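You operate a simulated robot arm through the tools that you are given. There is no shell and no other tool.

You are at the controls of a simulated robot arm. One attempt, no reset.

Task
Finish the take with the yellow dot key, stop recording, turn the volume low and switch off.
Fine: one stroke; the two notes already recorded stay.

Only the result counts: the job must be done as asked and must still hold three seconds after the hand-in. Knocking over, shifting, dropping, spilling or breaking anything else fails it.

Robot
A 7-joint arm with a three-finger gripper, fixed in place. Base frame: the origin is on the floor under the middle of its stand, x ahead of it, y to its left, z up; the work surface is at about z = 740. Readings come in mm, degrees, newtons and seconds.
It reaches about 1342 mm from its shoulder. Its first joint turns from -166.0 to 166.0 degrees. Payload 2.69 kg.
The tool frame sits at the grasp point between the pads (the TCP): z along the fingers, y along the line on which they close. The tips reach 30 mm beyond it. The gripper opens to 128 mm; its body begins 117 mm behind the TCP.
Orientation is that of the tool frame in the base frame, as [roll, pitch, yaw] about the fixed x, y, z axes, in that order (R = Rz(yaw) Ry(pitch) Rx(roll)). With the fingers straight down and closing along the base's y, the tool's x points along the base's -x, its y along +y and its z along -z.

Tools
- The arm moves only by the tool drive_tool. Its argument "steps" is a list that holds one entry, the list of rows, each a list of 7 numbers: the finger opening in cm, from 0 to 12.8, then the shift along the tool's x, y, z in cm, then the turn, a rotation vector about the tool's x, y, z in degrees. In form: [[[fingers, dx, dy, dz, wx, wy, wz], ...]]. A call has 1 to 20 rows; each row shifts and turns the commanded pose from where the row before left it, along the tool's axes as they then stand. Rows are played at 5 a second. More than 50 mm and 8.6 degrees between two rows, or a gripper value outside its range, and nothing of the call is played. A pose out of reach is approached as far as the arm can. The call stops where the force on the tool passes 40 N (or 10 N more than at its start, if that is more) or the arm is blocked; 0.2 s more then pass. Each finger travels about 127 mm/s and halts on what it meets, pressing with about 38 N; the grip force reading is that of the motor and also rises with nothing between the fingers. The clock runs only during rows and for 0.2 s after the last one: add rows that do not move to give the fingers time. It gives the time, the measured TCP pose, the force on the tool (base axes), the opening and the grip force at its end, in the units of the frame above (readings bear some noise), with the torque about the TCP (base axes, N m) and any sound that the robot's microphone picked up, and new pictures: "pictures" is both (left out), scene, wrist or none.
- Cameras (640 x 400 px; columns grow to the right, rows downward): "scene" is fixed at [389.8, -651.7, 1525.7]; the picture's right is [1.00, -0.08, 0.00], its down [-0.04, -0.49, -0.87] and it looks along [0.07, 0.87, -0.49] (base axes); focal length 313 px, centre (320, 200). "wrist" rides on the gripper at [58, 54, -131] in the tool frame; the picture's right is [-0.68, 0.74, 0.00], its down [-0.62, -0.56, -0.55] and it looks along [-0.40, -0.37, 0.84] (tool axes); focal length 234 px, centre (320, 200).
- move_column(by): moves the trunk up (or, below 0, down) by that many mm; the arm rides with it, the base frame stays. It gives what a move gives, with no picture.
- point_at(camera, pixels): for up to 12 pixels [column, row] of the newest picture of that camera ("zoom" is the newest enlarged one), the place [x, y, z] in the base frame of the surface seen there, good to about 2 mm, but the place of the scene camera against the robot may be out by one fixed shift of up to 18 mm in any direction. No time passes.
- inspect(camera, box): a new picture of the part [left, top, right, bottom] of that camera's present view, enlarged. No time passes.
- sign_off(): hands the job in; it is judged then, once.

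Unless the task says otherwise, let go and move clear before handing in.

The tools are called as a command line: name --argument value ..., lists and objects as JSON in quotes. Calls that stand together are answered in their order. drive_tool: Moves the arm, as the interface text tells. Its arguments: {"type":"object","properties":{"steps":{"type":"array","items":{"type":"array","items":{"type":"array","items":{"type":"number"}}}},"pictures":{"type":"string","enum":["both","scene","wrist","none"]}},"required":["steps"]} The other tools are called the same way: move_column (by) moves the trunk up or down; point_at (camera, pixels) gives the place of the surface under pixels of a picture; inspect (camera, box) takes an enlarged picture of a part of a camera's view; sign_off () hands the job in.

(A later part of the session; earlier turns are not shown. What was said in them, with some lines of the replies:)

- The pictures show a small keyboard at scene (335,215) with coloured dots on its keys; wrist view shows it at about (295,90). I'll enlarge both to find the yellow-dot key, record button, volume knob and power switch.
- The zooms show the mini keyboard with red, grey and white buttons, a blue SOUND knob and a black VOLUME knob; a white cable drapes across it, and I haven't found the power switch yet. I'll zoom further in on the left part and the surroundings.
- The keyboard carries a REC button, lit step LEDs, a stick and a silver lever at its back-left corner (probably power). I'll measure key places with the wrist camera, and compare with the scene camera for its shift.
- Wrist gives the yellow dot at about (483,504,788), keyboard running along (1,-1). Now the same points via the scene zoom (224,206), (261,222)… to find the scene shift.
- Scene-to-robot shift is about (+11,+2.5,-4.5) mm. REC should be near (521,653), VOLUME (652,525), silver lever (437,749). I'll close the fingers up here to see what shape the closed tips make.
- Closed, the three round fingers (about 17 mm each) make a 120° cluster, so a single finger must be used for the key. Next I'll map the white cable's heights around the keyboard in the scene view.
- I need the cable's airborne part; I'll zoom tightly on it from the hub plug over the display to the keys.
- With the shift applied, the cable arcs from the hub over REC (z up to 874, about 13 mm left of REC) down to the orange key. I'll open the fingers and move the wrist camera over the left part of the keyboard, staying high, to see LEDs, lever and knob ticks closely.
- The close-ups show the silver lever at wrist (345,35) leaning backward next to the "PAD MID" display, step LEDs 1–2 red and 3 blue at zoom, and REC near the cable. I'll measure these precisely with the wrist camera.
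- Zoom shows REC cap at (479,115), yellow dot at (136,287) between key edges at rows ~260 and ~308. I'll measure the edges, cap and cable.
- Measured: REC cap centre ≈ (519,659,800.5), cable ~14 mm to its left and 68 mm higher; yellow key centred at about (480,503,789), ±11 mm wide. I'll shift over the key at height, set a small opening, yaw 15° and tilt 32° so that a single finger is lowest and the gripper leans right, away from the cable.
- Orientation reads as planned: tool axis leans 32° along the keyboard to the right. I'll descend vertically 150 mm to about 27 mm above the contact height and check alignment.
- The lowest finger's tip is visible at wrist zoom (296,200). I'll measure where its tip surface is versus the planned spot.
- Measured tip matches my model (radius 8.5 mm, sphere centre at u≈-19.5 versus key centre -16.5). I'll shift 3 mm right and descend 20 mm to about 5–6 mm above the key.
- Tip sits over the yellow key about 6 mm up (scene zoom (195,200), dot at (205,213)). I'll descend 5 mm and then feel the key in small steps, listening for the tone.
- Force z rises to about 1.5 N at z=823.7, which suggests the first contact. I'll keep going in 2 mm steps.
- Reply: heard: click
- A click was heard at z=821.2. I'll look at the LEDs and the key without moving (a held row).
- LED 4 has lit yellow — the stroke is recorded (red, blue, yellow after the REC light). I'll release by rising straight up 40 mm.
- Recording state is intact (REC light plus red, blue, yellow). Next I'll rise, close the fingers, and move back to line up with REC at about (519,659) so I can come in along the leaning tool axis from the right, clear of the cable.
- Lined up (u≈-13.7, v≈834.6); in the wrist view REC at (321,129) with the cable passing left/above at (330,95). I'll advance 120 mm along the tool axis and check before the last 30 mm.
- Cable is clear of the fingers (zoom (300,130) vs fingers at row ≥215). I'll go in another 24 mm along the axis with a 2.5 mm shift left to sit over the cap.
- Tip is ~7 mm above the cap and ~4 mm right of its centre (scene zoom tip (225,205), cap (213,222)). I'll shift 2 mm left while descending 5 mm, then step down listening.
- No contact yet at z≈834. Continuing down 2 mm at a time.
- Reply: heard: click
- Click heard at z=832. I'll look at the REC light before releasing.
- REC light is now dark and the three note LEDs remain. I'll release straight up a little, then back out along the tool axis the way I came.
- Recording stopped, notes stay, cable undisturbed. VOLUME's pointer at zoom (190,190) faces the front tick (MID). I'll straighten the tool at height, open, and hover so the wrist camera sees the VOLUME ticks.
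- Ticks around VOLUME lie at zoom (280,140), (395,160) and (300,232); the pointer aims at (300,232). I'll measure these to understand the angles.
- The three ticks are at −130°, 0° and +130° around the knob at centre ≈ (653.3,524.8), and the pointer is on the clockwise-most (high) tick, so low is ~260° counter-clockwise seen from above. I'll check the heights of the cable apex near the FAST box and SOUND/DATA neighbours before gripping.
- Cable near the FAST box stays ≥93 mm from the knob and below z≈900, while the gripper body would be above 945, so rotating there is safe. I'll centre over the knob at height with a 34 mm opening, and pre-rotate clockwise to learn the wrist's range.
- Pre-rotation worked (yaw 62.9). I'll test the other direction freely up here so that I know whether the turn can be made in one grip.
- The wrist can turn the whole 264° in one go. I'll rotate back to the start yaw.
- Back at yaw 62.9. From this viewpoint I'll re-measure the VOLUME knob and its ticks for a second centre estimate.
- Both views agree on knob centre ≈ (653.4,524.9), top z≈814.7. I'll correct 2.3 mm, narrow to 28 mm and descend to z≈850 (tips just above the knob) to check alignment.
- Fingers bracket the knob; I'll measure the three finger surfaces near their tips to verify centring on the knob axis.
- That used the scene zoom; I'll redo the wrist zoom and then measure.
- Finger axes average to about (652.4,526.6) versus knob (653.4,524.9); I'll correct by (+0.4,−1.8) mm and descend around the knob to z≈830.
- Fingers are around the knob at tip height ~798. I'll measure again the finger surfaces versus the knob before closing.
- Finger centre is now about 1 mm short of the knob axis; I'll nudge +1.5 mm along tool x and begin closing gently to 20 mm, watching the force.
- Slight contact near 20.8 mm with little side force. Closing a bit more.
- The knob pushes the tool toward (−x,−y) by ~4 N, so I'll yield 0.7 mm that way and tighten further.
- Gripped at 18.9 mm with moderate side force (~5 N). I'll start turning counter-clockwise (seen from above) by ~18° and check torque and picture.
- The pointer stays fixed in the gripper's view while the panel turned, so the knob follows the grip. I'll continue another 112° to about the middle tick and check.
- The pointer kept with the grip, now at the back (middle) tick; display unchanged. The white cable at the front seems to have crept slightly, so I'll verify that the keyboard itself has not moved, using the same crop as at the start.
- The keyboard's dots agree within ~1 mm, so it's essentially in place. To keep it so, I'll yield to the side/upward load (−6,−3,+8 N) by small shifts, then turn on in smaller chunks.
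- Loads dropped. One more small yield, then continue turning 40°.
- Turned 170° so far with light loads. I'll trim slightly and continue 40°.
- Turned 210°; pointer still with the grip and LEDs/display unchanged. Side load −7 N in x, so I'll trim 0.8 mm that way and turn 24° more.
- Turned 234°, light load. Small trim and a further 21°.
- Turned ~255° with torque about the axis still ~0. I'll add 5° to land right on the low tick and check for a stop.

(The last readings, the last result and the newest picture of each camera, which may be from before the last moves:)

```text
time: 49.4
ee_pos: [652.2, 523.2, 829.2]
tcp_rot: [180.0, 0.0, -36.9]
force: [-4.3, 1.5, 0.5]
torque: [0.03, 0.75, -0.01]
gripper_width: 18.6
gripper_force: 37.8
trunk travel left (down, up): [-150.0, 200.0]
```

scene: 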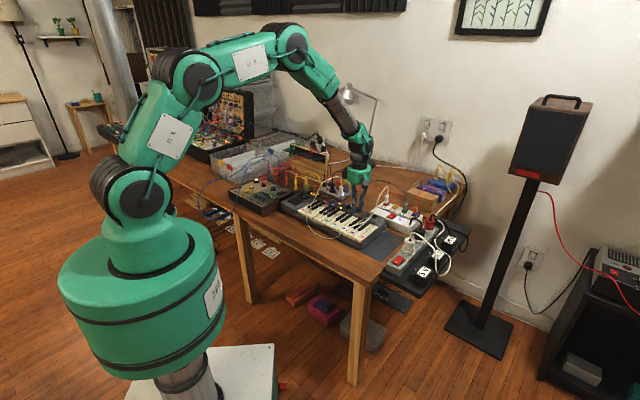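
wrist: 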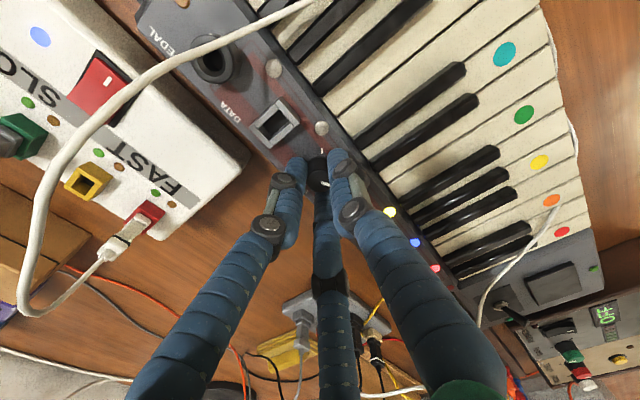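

At 260° now. I'll release by opening to 28 mm, rise off the knob and look at the pointer.

drive_tool --steps '[[[2.0, 0, 0, 0, 0, 0, 0], [2.8, 0, 0, 0, 0, 0, 0], [2.8, 0, 0, 0, 0, 0, 0], [2.8, 0, 0, -1.5, 0, 0, 0], [2.8, 0, 0, -3.0, 0, 0, 0], [2.8, 0, 0, -4.0, 0, 0, 0], [2.8, 0, 0, 0, 0, 0, 0]]]'

inspect --camera "wrist" --box '[250, 60, 400, 200]'

inspect --camera "scene" --box '[270, 170, 410, 260]'

```text
time: 51.0
ee_pos: [652.7, 522.5, 917.1]
tcp_rot: [180.0, 0.0, -37.0]
force: [0.3, -0.2, 0.0]
torque: [-0.01, -0.02, -0.01]
gripper_width: 28.2
gripper_force: 0.1
trunk travel left (down, up): [-150.0, 200.0]
```

scene: 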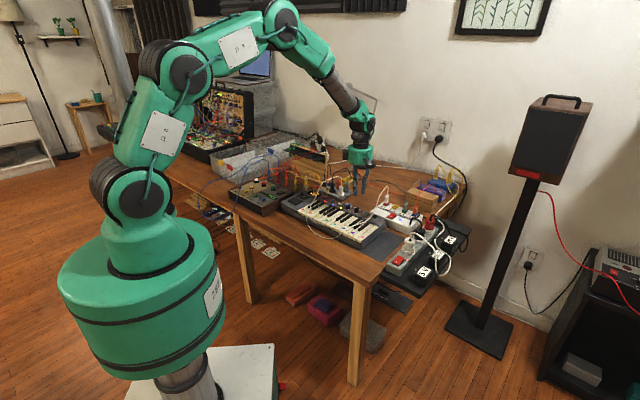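
wrist: 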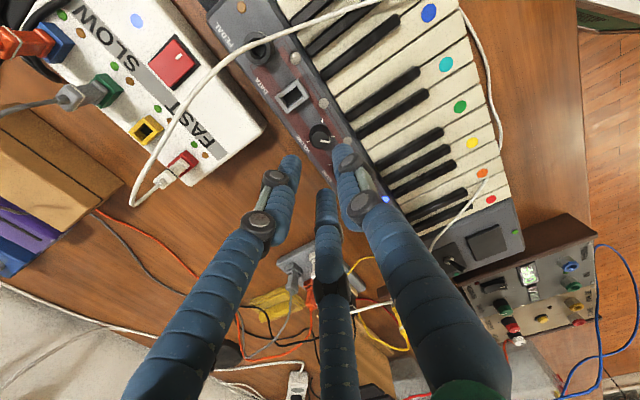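

```text
2.86 times, centred on (325, 130) of wrist
```

zoom: 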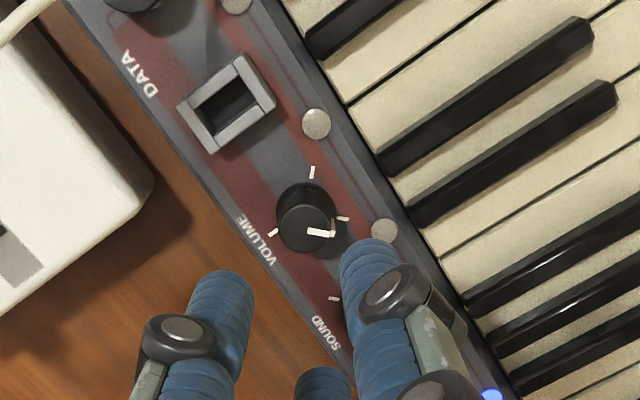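

```text
4.44 times, centred on (340, 215) of scene
```

zoom: 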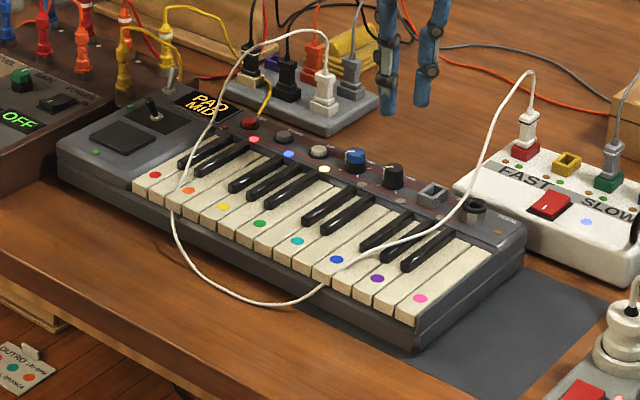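

The pointer now aims at the front-left (low) tick. I'll measure the pointer with the wrist zoom, and re-measure key dots from the scene to quantify any keyboard shift.

point_at --camera "zoom" --pixels '[[154, 175], [188, 190], [223, 207], [260, 223], [297, 241], [336, 259], [377, 279], [420, 298], [249, 122], [284, 136], [319, 151], [395, 168]]'

inspect --camera "wrist" --box '[300, 100, 350, 150]'

```text
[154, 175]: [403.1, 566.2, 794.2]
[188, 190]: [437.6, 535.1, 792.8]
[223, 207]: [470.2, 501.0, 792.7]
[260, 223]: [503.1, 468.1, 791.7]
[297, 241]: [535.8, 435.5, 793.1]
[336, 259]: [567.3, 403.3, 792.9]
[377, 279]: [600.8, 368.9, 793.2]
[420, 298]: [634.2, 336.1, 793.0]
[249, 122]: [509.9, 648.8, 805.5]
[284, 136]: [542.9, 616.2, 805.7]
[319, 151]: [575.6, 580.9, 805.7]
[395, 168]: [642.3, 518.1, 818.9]
```

```text
8.00 times, centred on (325, 125) of wrist
```

zoom: 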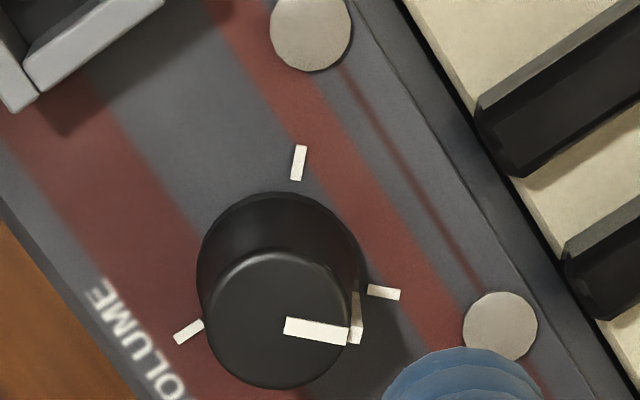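

The pointer's base at zoom (357,293) lines up with the low tick (383,292), and the keyboard moved at most ~2 mm. Next the power lever: I'll raise, rotate back to yaw 165 and hover over the left-back corner to see the lever and the yellow cable beside it.

drive_tool --steps '[[[2.8, 0, 0, -4.3, 0, 0, 0], [2.8, 0, 0, 0, 0, 0, 8.3], [2.8, 0, 0, 0, 0, 0, 8.3], [2.8, 0, 0, 0, 0, 0, 8.3], [2.8, 0, 0, 0, 0, 0, 8.3], [2.8, 0, 0, 0, 0, 0, 8.3], [2.8, 0, 0, 0, 0, 0, 8.3], [2.8, 0, 0, 0, 0, 0, 8.3], [2.8, 0, 0, 0, 0, 0, 8.3], [2.8, 0, 0, 0, 0, 0, 8.3], [2.8, 0, 0, 0, 0, 0, 8.3], [2.8, 0, 0, 0, 0, 0, 8.3], [2.8, 0, 0, 0, 0, 0, 8.3], [2.8, 0, 0, 0, 0, 0, 8.3], [2.8, 0, 0, 0, 0, 0, 8.3], [2.8, 0, 0, 0, 0, 0, 8.3], [2.8, 0, 0, 0, 0, 0, 8.3], [2.8, 0, 0, 0, 0, 0, 8.3], [2.8, 0, 0, 0, 0, 0, 8.3], [2.8, 0, 0, 0, 0, 0, 8.3]]]' --pictures "none"

drive_tool --steps '[[[12.8, 3.93, 2.27, 0, 0, 0, 0], [12.8, 3.93, 2.27, 0, 0, 0, 0], [12.8, 3.93, 2.27, 0, 0, 0, 0], [12.8, 3.93, 2.27, 0, 0, 0, 0], [12.8, 3.93, 2.27, 0, 0, 0, 0], [12.8, 3.93, 2.27, 0, 0, 0, 0], [12.8, 0, 0, 0, 0, 0, 0]]]'

inspect --camera "wrist" --box '[260, 40, 400, 160]'

```text
time: 55.2
ee_pos: [653.2, 524.4, 959.4]
tcp_rot: [-180.0, 0.0, 165.2]
force: [0.0, 0.7, -0.4]
torque: [-0.01, 0.02, -0.02]
gripper_width: 28.2
gripper_force: 0.1
trunk travel left (down, up): [-150.0, 200.0]
```

```text
time: 56.8
ee_pos: [453.8, 720.3, 957.3]
tcp_rot: [-179.9, -0.1, 165.4]
force: [-1.1, 0.4, 1.0]
torque: [-0.04, -0.06, 0.01]
gripper_width: 127.9
gripper_force: 0.0
trunk travel left (down, up): [-150.0, 200.0]
```

scene: 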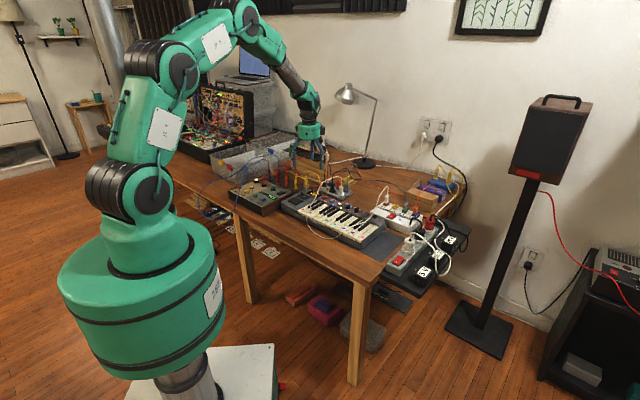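
wrist: 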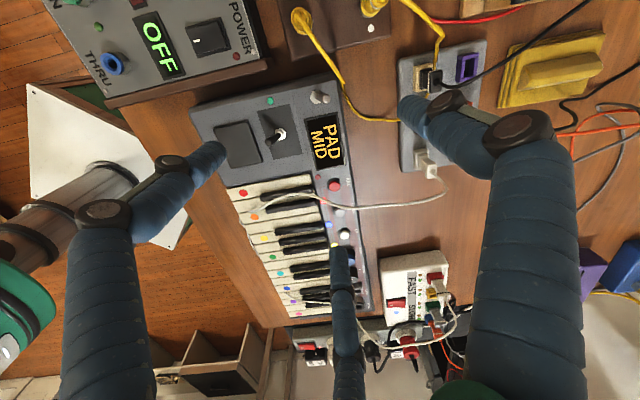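

```text
3.33 times, centred on (330, 100) of wrist
```

zoom: 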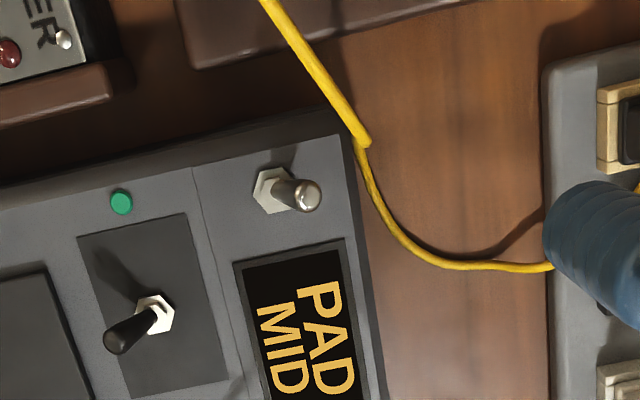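

I see the lever at zoom (290,193) leaning back, with the yellow cable passing at (365,145)→(375,205). Measuring the cable's and lever's 3D places.

point_at --camera "zoom" --pixels '[[283, 25], [318, 75], [345, 115], [363, 143], [362, 172], [375, 206], [408, 243], [470, 265], [307, 195], [290, 192], [268, 190], [345, 200]]'

point_at --camera "zoom" --pixels '[[120, 338], [152, 312], [315, 178], [310, 210], [332, 150], [220, 175], [300, 300], [345, 235], [120, 202], [64, 38], [200, 30], [300, 185]]'

```text
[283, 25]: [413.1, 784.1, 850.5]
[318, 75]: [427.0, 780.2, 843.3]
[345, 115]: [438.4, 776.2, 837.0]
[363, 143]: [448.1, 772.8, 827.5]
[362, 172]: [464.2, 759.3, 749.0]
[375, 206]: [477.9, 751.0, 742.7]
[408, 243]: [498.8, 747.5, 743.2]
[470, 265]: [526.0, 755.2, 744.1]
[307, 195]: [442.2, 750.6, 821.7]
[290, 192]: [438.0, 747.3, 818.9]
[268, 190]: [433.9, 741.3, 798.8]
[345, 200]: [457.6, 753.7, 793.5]
```

```text
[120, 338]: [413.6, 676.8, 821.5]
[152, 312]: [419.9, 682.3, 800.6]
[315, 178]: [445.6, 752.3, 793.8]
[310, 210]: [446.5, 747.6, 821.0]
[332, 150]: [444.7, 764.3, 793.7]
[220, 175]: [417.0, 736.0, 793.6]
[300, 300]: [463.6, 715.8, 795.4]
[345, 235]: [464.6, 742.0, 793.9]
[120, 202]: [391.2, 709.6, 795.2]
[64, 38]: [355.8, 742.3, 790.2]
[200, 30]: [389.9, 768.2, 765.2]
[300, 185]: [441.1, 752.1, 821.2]
```

The yellow cable drops to the table just left-behind the lever (≈(448,773,827)→(464,759,749)); the lever tip is ≈(442,750,822), base (434,741). I'll use the closed cluster vertically, yawed 30° so one finger leads and the others sit to the right/back, descending behind the lever at (457,758) first to a safe height.

drive_tool --steps '[[[8, 0, 0, 0, 0, 0, 7.5], [4, 0, 0, 0, 0, 0, 7.5], [0.2, 0, 0, 0, 0, 0, 7.5], [0.2, 0, 0, 0, 0, 0, 7.5], [0.2, 1.55, 3.37, 0, 0, 0, 0], [0.2, 0, 0, 4.35, 0, 0, 0], [0.2, 0, 0, 4.35, 0, 0, 0], [0.2, 0, 0, 0, 0, 0, 0], [0.2, 0, 0, 0, 0, 0, 0]]]'

inspect --camera "wrist" --box '[240, 80, 400, 220]'

inspect --camera "scene" --box '[280, 155, 340, 205]'

```text
time: 58.8
ee_pos: [469.4, 750.1, 872.0]
tcp_rot: [-179.9, 0.0, 135.3]
force: [-0.7, 0.5, 1.0]
torque: [0.01, -0.01, 0.02]
gripper_width: 2.3
gripper_force: 31.4
trunk travel left (down, up): [-150.0, 200.0]
```

scene: 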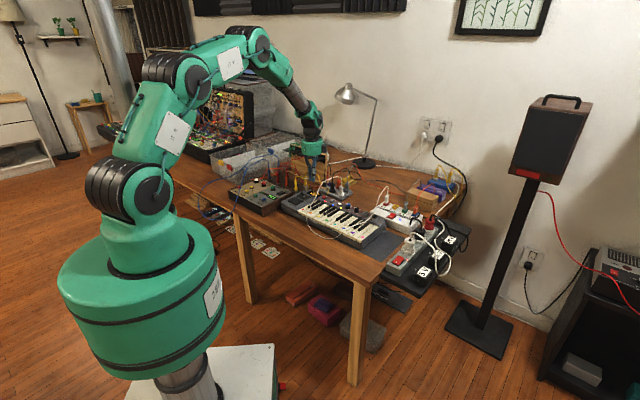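
wrist: 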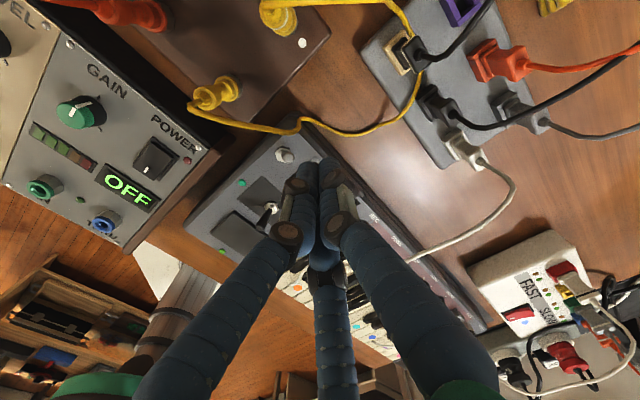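

```text
2.86 times, centred on (320, 150) of wrist
```

zoom: 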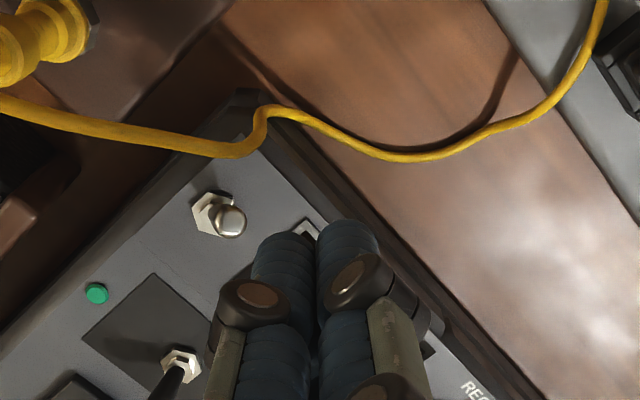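

```text
8.00 times, centred on (310, 180) of scene
```

zoom: 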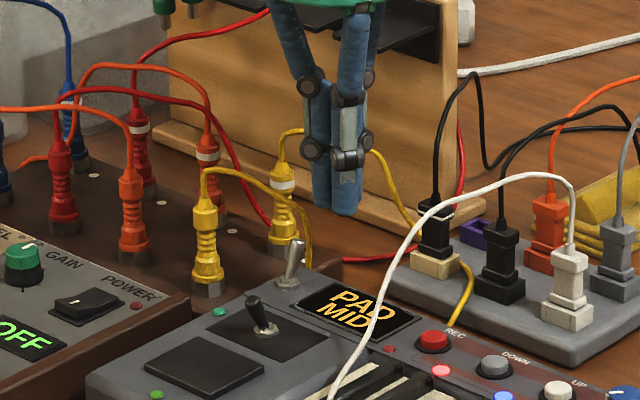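

Reading says I'm ~5.6 mm right of the intended spot; yellow cable knee at wrist zoom (255,130) and lever at (228,222) are clear of the fingers. I'll correct by (−2.8,+5.1) mm and descend 15 mm, then measure the leading finger.

drive_tool --steps '[[[0.2, 0.56, 0.166, 0, 0, 0, 0], [0.2, 0, 0, 1.5, 0, 0, 0], [0.2, 0, 0, 0, 0, 0, 0]]]'

inspect --camera "wrist" --box '[240, 80, 400, 220]'

```text
time: 59.6
ee_pos: [468.4, 753.7, 856.3]
tcp_rot: [179.9, -0.1, 135.3]
force: [-0.3, -0.4, -1.1]
torque: [0.03, 0.0, -0.03]
gripper_width: 1.9
gripper_force: 31.3
trunk travel left (down, up): [-150.0, 200.0]
```

scene: 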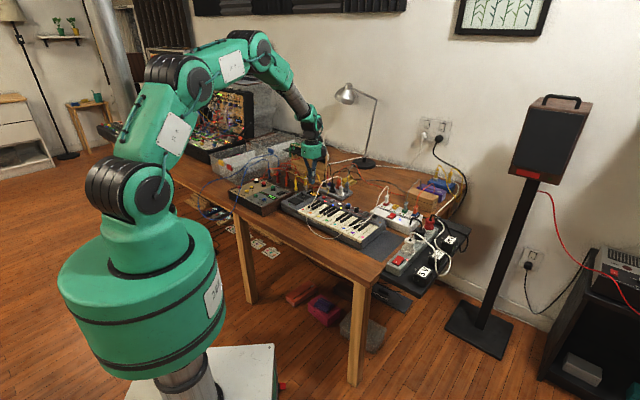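
wrist: 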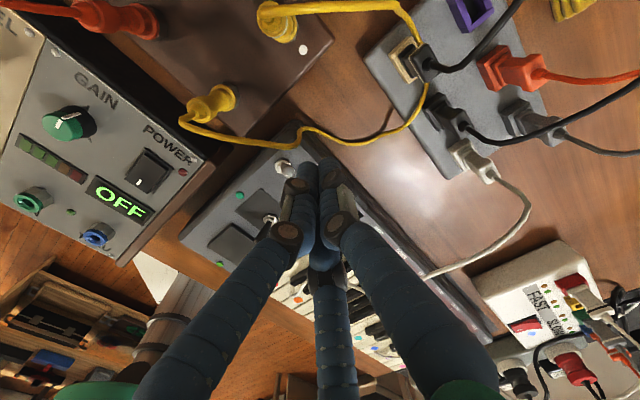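

```text
2.86 times, centred on (320, 150) of wrist
```

zoom: 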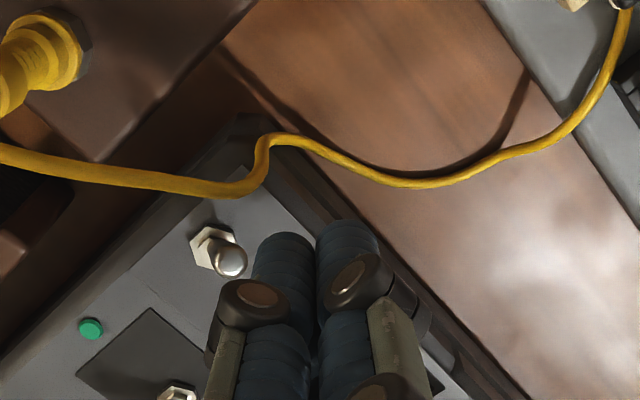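

point_at --camera "zoom" --pixels '[[283, 250], [262, 255], [305, 255], [283, 236], [345, 240], [325, 240], [370, 245], [230, 258], [212, 245], [248, 180], [262, 150], [200, 185]]'

```text
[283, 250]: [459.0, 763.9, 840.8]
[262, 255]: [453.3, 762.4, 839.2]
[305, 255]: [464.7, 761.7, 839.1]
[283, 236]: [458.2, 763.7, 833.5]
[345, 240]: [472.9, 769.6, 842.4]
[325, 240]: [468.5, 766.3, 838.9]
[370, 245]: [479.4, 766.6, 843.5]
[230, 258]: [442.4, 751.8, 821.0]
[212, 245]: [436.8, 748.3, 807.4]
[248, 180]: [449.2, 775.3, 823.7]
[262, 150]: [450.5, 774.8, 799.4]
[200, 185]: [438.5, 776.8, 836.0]
```

Leading finger axis is at ≈(458.3,755.4); the lever tip is at ≈(442.4,751.8,821) and the cable drops vertically at ≈(450,775), leaving ~7 mm. I'll shift 4 mm left/1 mm back and descend 12 mm behind the lever.

drive_tool --steps '[[[0.2, 0.395, 0.1, 0, 0, 0, 0], [0.2, 0, 0, 0.7, 0, 0, 0], [0.2, 0, 0, 0.55, 0, 0, 0], [0.2, 0, 0, 0, 0, 0, 0]]]'

inspect --camera "wrist" --box '[240, 80, 400, 220]'

point_at --camera "zoom" --pixels '[[283, 250], [262, 255], [305, 255], [248, 195], [262, 170]]'

```text
time: 60.6
ee_pos: [466.0, 758.8, 844.8]
tcp_rot: [-180.0, 0.1, 135.3]
force: [-0.2, 0.4, 0.5]
torque: [-0.02, 0.02, 0.03]
gripper_width: 2.3
gripper_force: 31.6
trunk travel left (down, up): [-150.0, 200.0]
```

scene: 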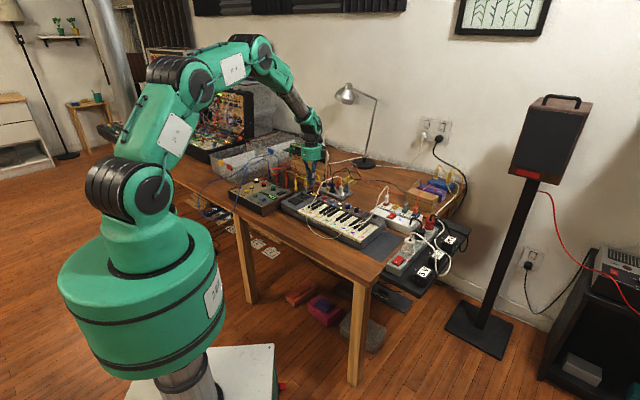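
wrist: 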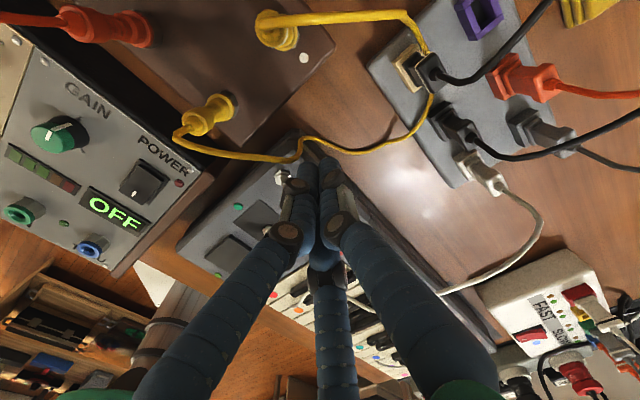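

```text
2.86 times, centred on (320, 150) of wrist
```

zoom: 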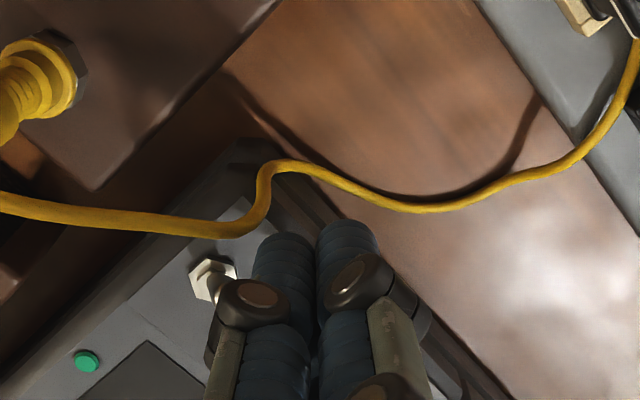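

```text
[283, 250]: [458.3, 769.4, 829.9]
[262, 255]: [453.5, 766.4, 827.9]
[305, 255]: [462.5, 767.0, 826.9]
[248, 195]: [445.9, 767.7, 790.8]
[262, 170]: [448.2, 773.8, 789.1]
```

Finger is behind the lever at (457.5,760), ~6 mm from the cable. I'll push forward (tool −y) in small steps, watching force and sound.

drive_tool --steps '[[[0.2, 0, -0.4, 0, 0, 0, 0], [0.2, 0, -0.4, 0, 0, 0, 0], [0.2, 0, -0.3, 0, 0, 0, 0]]]' --pictures "none"

```text
time: 61.4
ee_pos: [457.8, 750.8, 842.2]
tcp_rot: [-179.9, 0.0, 135.3]
force: [-0.5, 0.3, -0.5]
torque: [0.03, 0.0, 0.0]
gripper_width: 2.0
gripper_force: 31.3
trunk travel left (down, up): [-150.0, 200.0]
```

No resistance yet (finger at v≈850). Continue 4 mm.

drive_tool --steps '[[[0.2, 0, -0.4, 0, 0, 0, 0]]]'

inspect --camera "scene" --box '[280, 165, 340, 210]'

```text
time: 61.8
ee_pos: [454.8, 748.4, 843.8]
tcp_rot: [-180.0, 0.0, 135.3]
force: [1.2, 0.2, -0.9]
torque: [0.02, 0.02, 0.01]
gripper_width: 2.2
gripper_force: 31.5
trunk travel left (down, up): [-150.0, 200.0]
```

scene: 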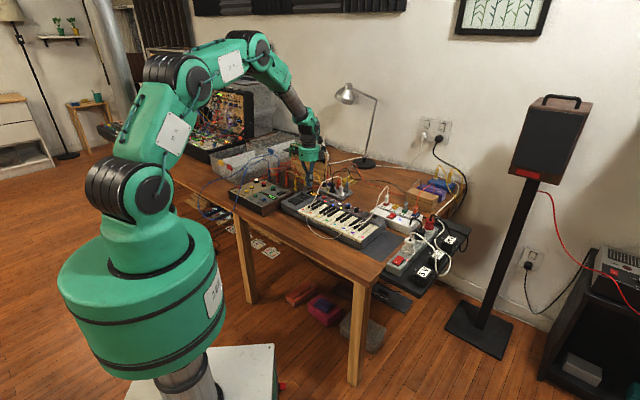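
wrist: 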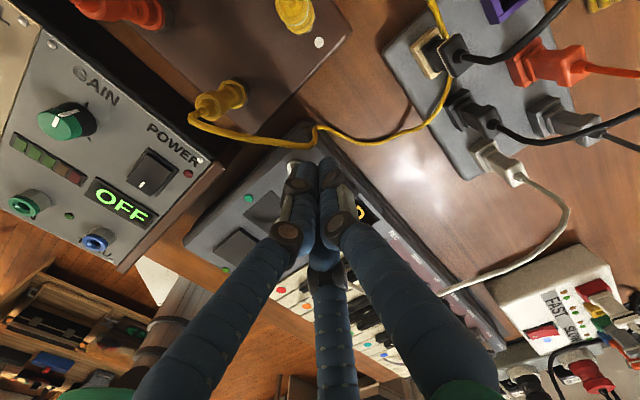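

```text
8.89 times, centred on (310, 188) of scene
```

zoom: 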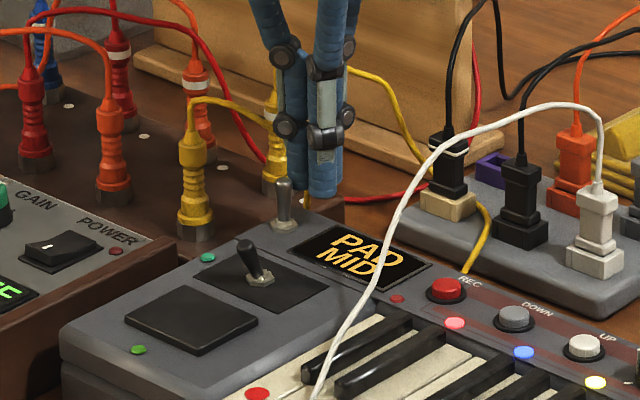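

The lever has moved to upright (scene zoom (283,195)), display still on. Pushing on 3 mm at a time.

drive_tool --steps '[[[0.2, 0, -0.3, 0, 0, 0, 0]]]' --pictures "none"

drive_tool --steps '[[[0.2, 0, -0.3, 0, 0, 0, 0]]]'

inspect --camera "scene" --box '[280, 165, 340, 210]'

```text
time: 62.2
ee_pos: [453.3, 746.3, 842.2]
tcp_rot: [-180.0, 0.1, 135.3]
force: [0.3, 0.3, 0.1]
torque: [0.0, -0.03, -0.01]
gripper_width: 2.2
gripper_force: 31.2
trunk travel left (down, up): [-150.0, 200.0]
heard: click
```

```text
time: 62.6
ee_pos: [451.7, 743.9, 842.6]
tcp_rot: [179.9, 0.0, 135.3]
force: [0.2, 0.7, 0.2]
torque: [-0.01, -0.03, -0.01]
gripper_width: 2.4
gripper_force: 30.9
trunk travel left (down, up): [-150.0, 200.0]
```

scene: 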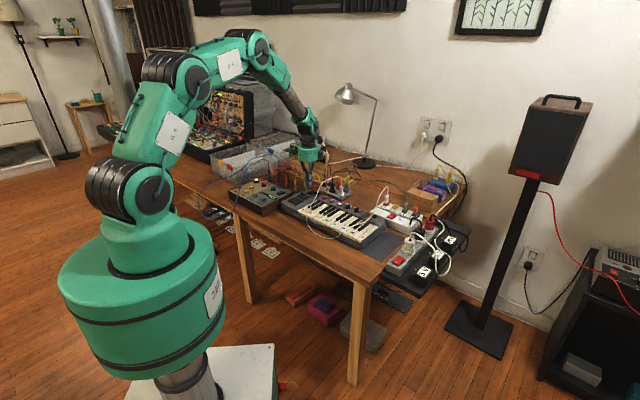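
wrist: 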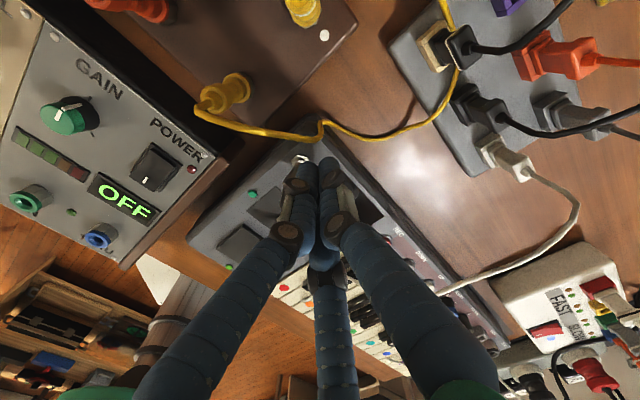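

```text
8.89 times, centred on (310, 188) of scene
```

zoom: 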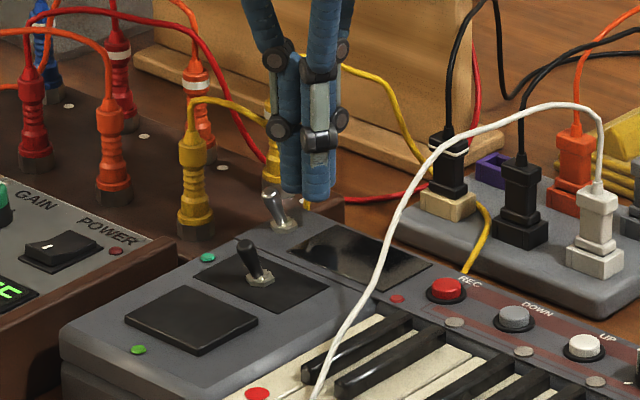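

Click — the display and step LEDs went dark and the lever now leans forward: the keyboard is off. I'll back off 3 mm, rise straight up well clear, and re-check everything.

drive_tool --steps '[[[0.2, 0, 0.3, 0, 0, 0, 0], [0.2, 0, 0, -3, 0, 0, 0], [0.2, 0, 0, -4, 0, 0, 0], [0.2, 0, 0, -4.5, 0, 0, 0], [0.2, 0, 0, -4.5, 0, 0, 0], [0.2, 0, 0, -4.5, 0, 0, 0], [1, 0, 0, 0, 0, 0, 0], [1, 0, 0, 0, 0, 0, 0]]]'

inspect --camera "scene" --box '[270, 170, 410, 260]'

inspect --camera "wrist" --box '[180, 60, 480, 330]'

```text
time: 64.4
ee_pos: [452.4, 746.1, 1043.9]
tcp_rot: [-179.9, 0.1, 135.3]
force: [0.1, -0.1, -0.9]
torque: [-0.03, 0.0, -0.02]
gripper_width: 9.9
gripper_force: 0.0
trunk travel left (down, up): [-150.0, 200.0]
```

scene: 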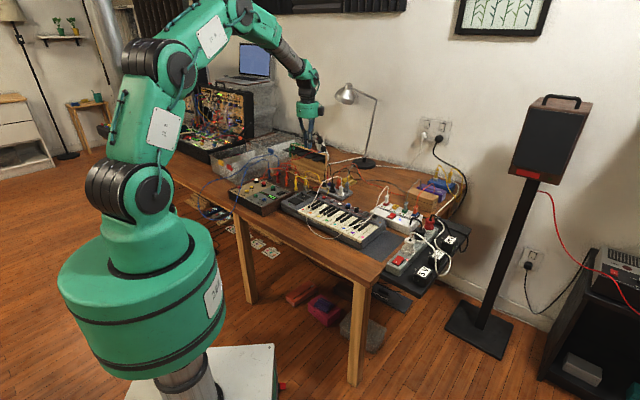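
wrist: 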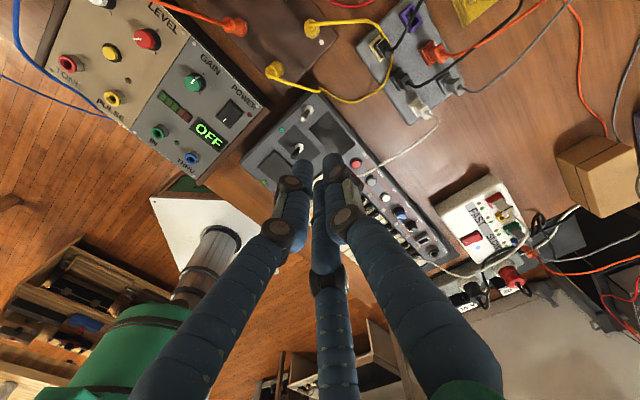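

```text
4.44 times, centred on (340, 215) of scene
```

zoom: 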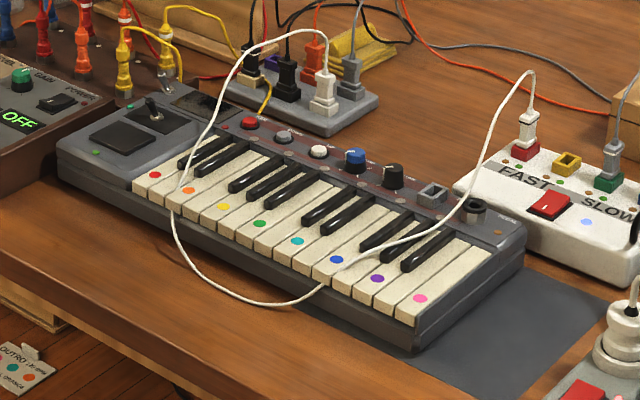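

```text
1.48 times, centred on (330, 195) of wrist
```

zoom: 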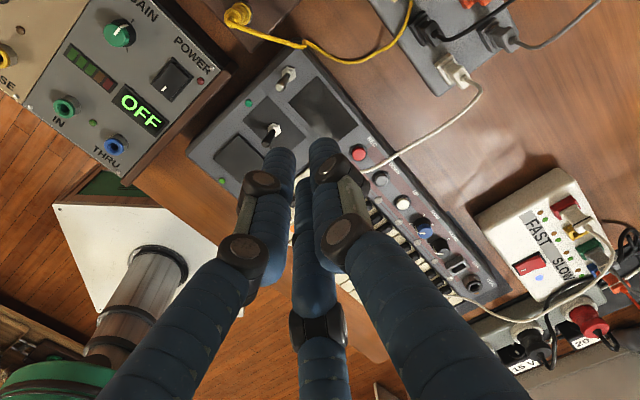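

The keyboard is dark, the lever leans forward, VOLUME is on the low tick, and every cable, plug and box is still in place. The hand is clear at z≈1044, so I'm handing in.

sign_off

```text
The job is handed in.
```

The take is finished, recording is stopped, the volume is low and the keyboard is off. I handed the job in with the arm well clear.

- **Yellow dot key:** I pressed it once. A yellow note light came on after the red and blue lights of the two notes already recorded, and all three stayed lit until power-off.
- **Recording:** I pressed REC once and its red light went out.
- **Volume:** I turned the knob about 260° counter-clockwise, from the high tick to the low tick. No sound or display reading confirmed the level; I judged it from the pointer sitting on the tick.
- **Power:** I flipped the silver lever at the back left. It has no label, but the display and note lights went dark when it clicked over.

The side load while turning the volume knob shifted the keyboard about 2 mm, close to the limit of what I could measure. The white cable lying across the keyboard crept a few millimetres with it. Nothing was knocked over, and no cable or plug came loose.
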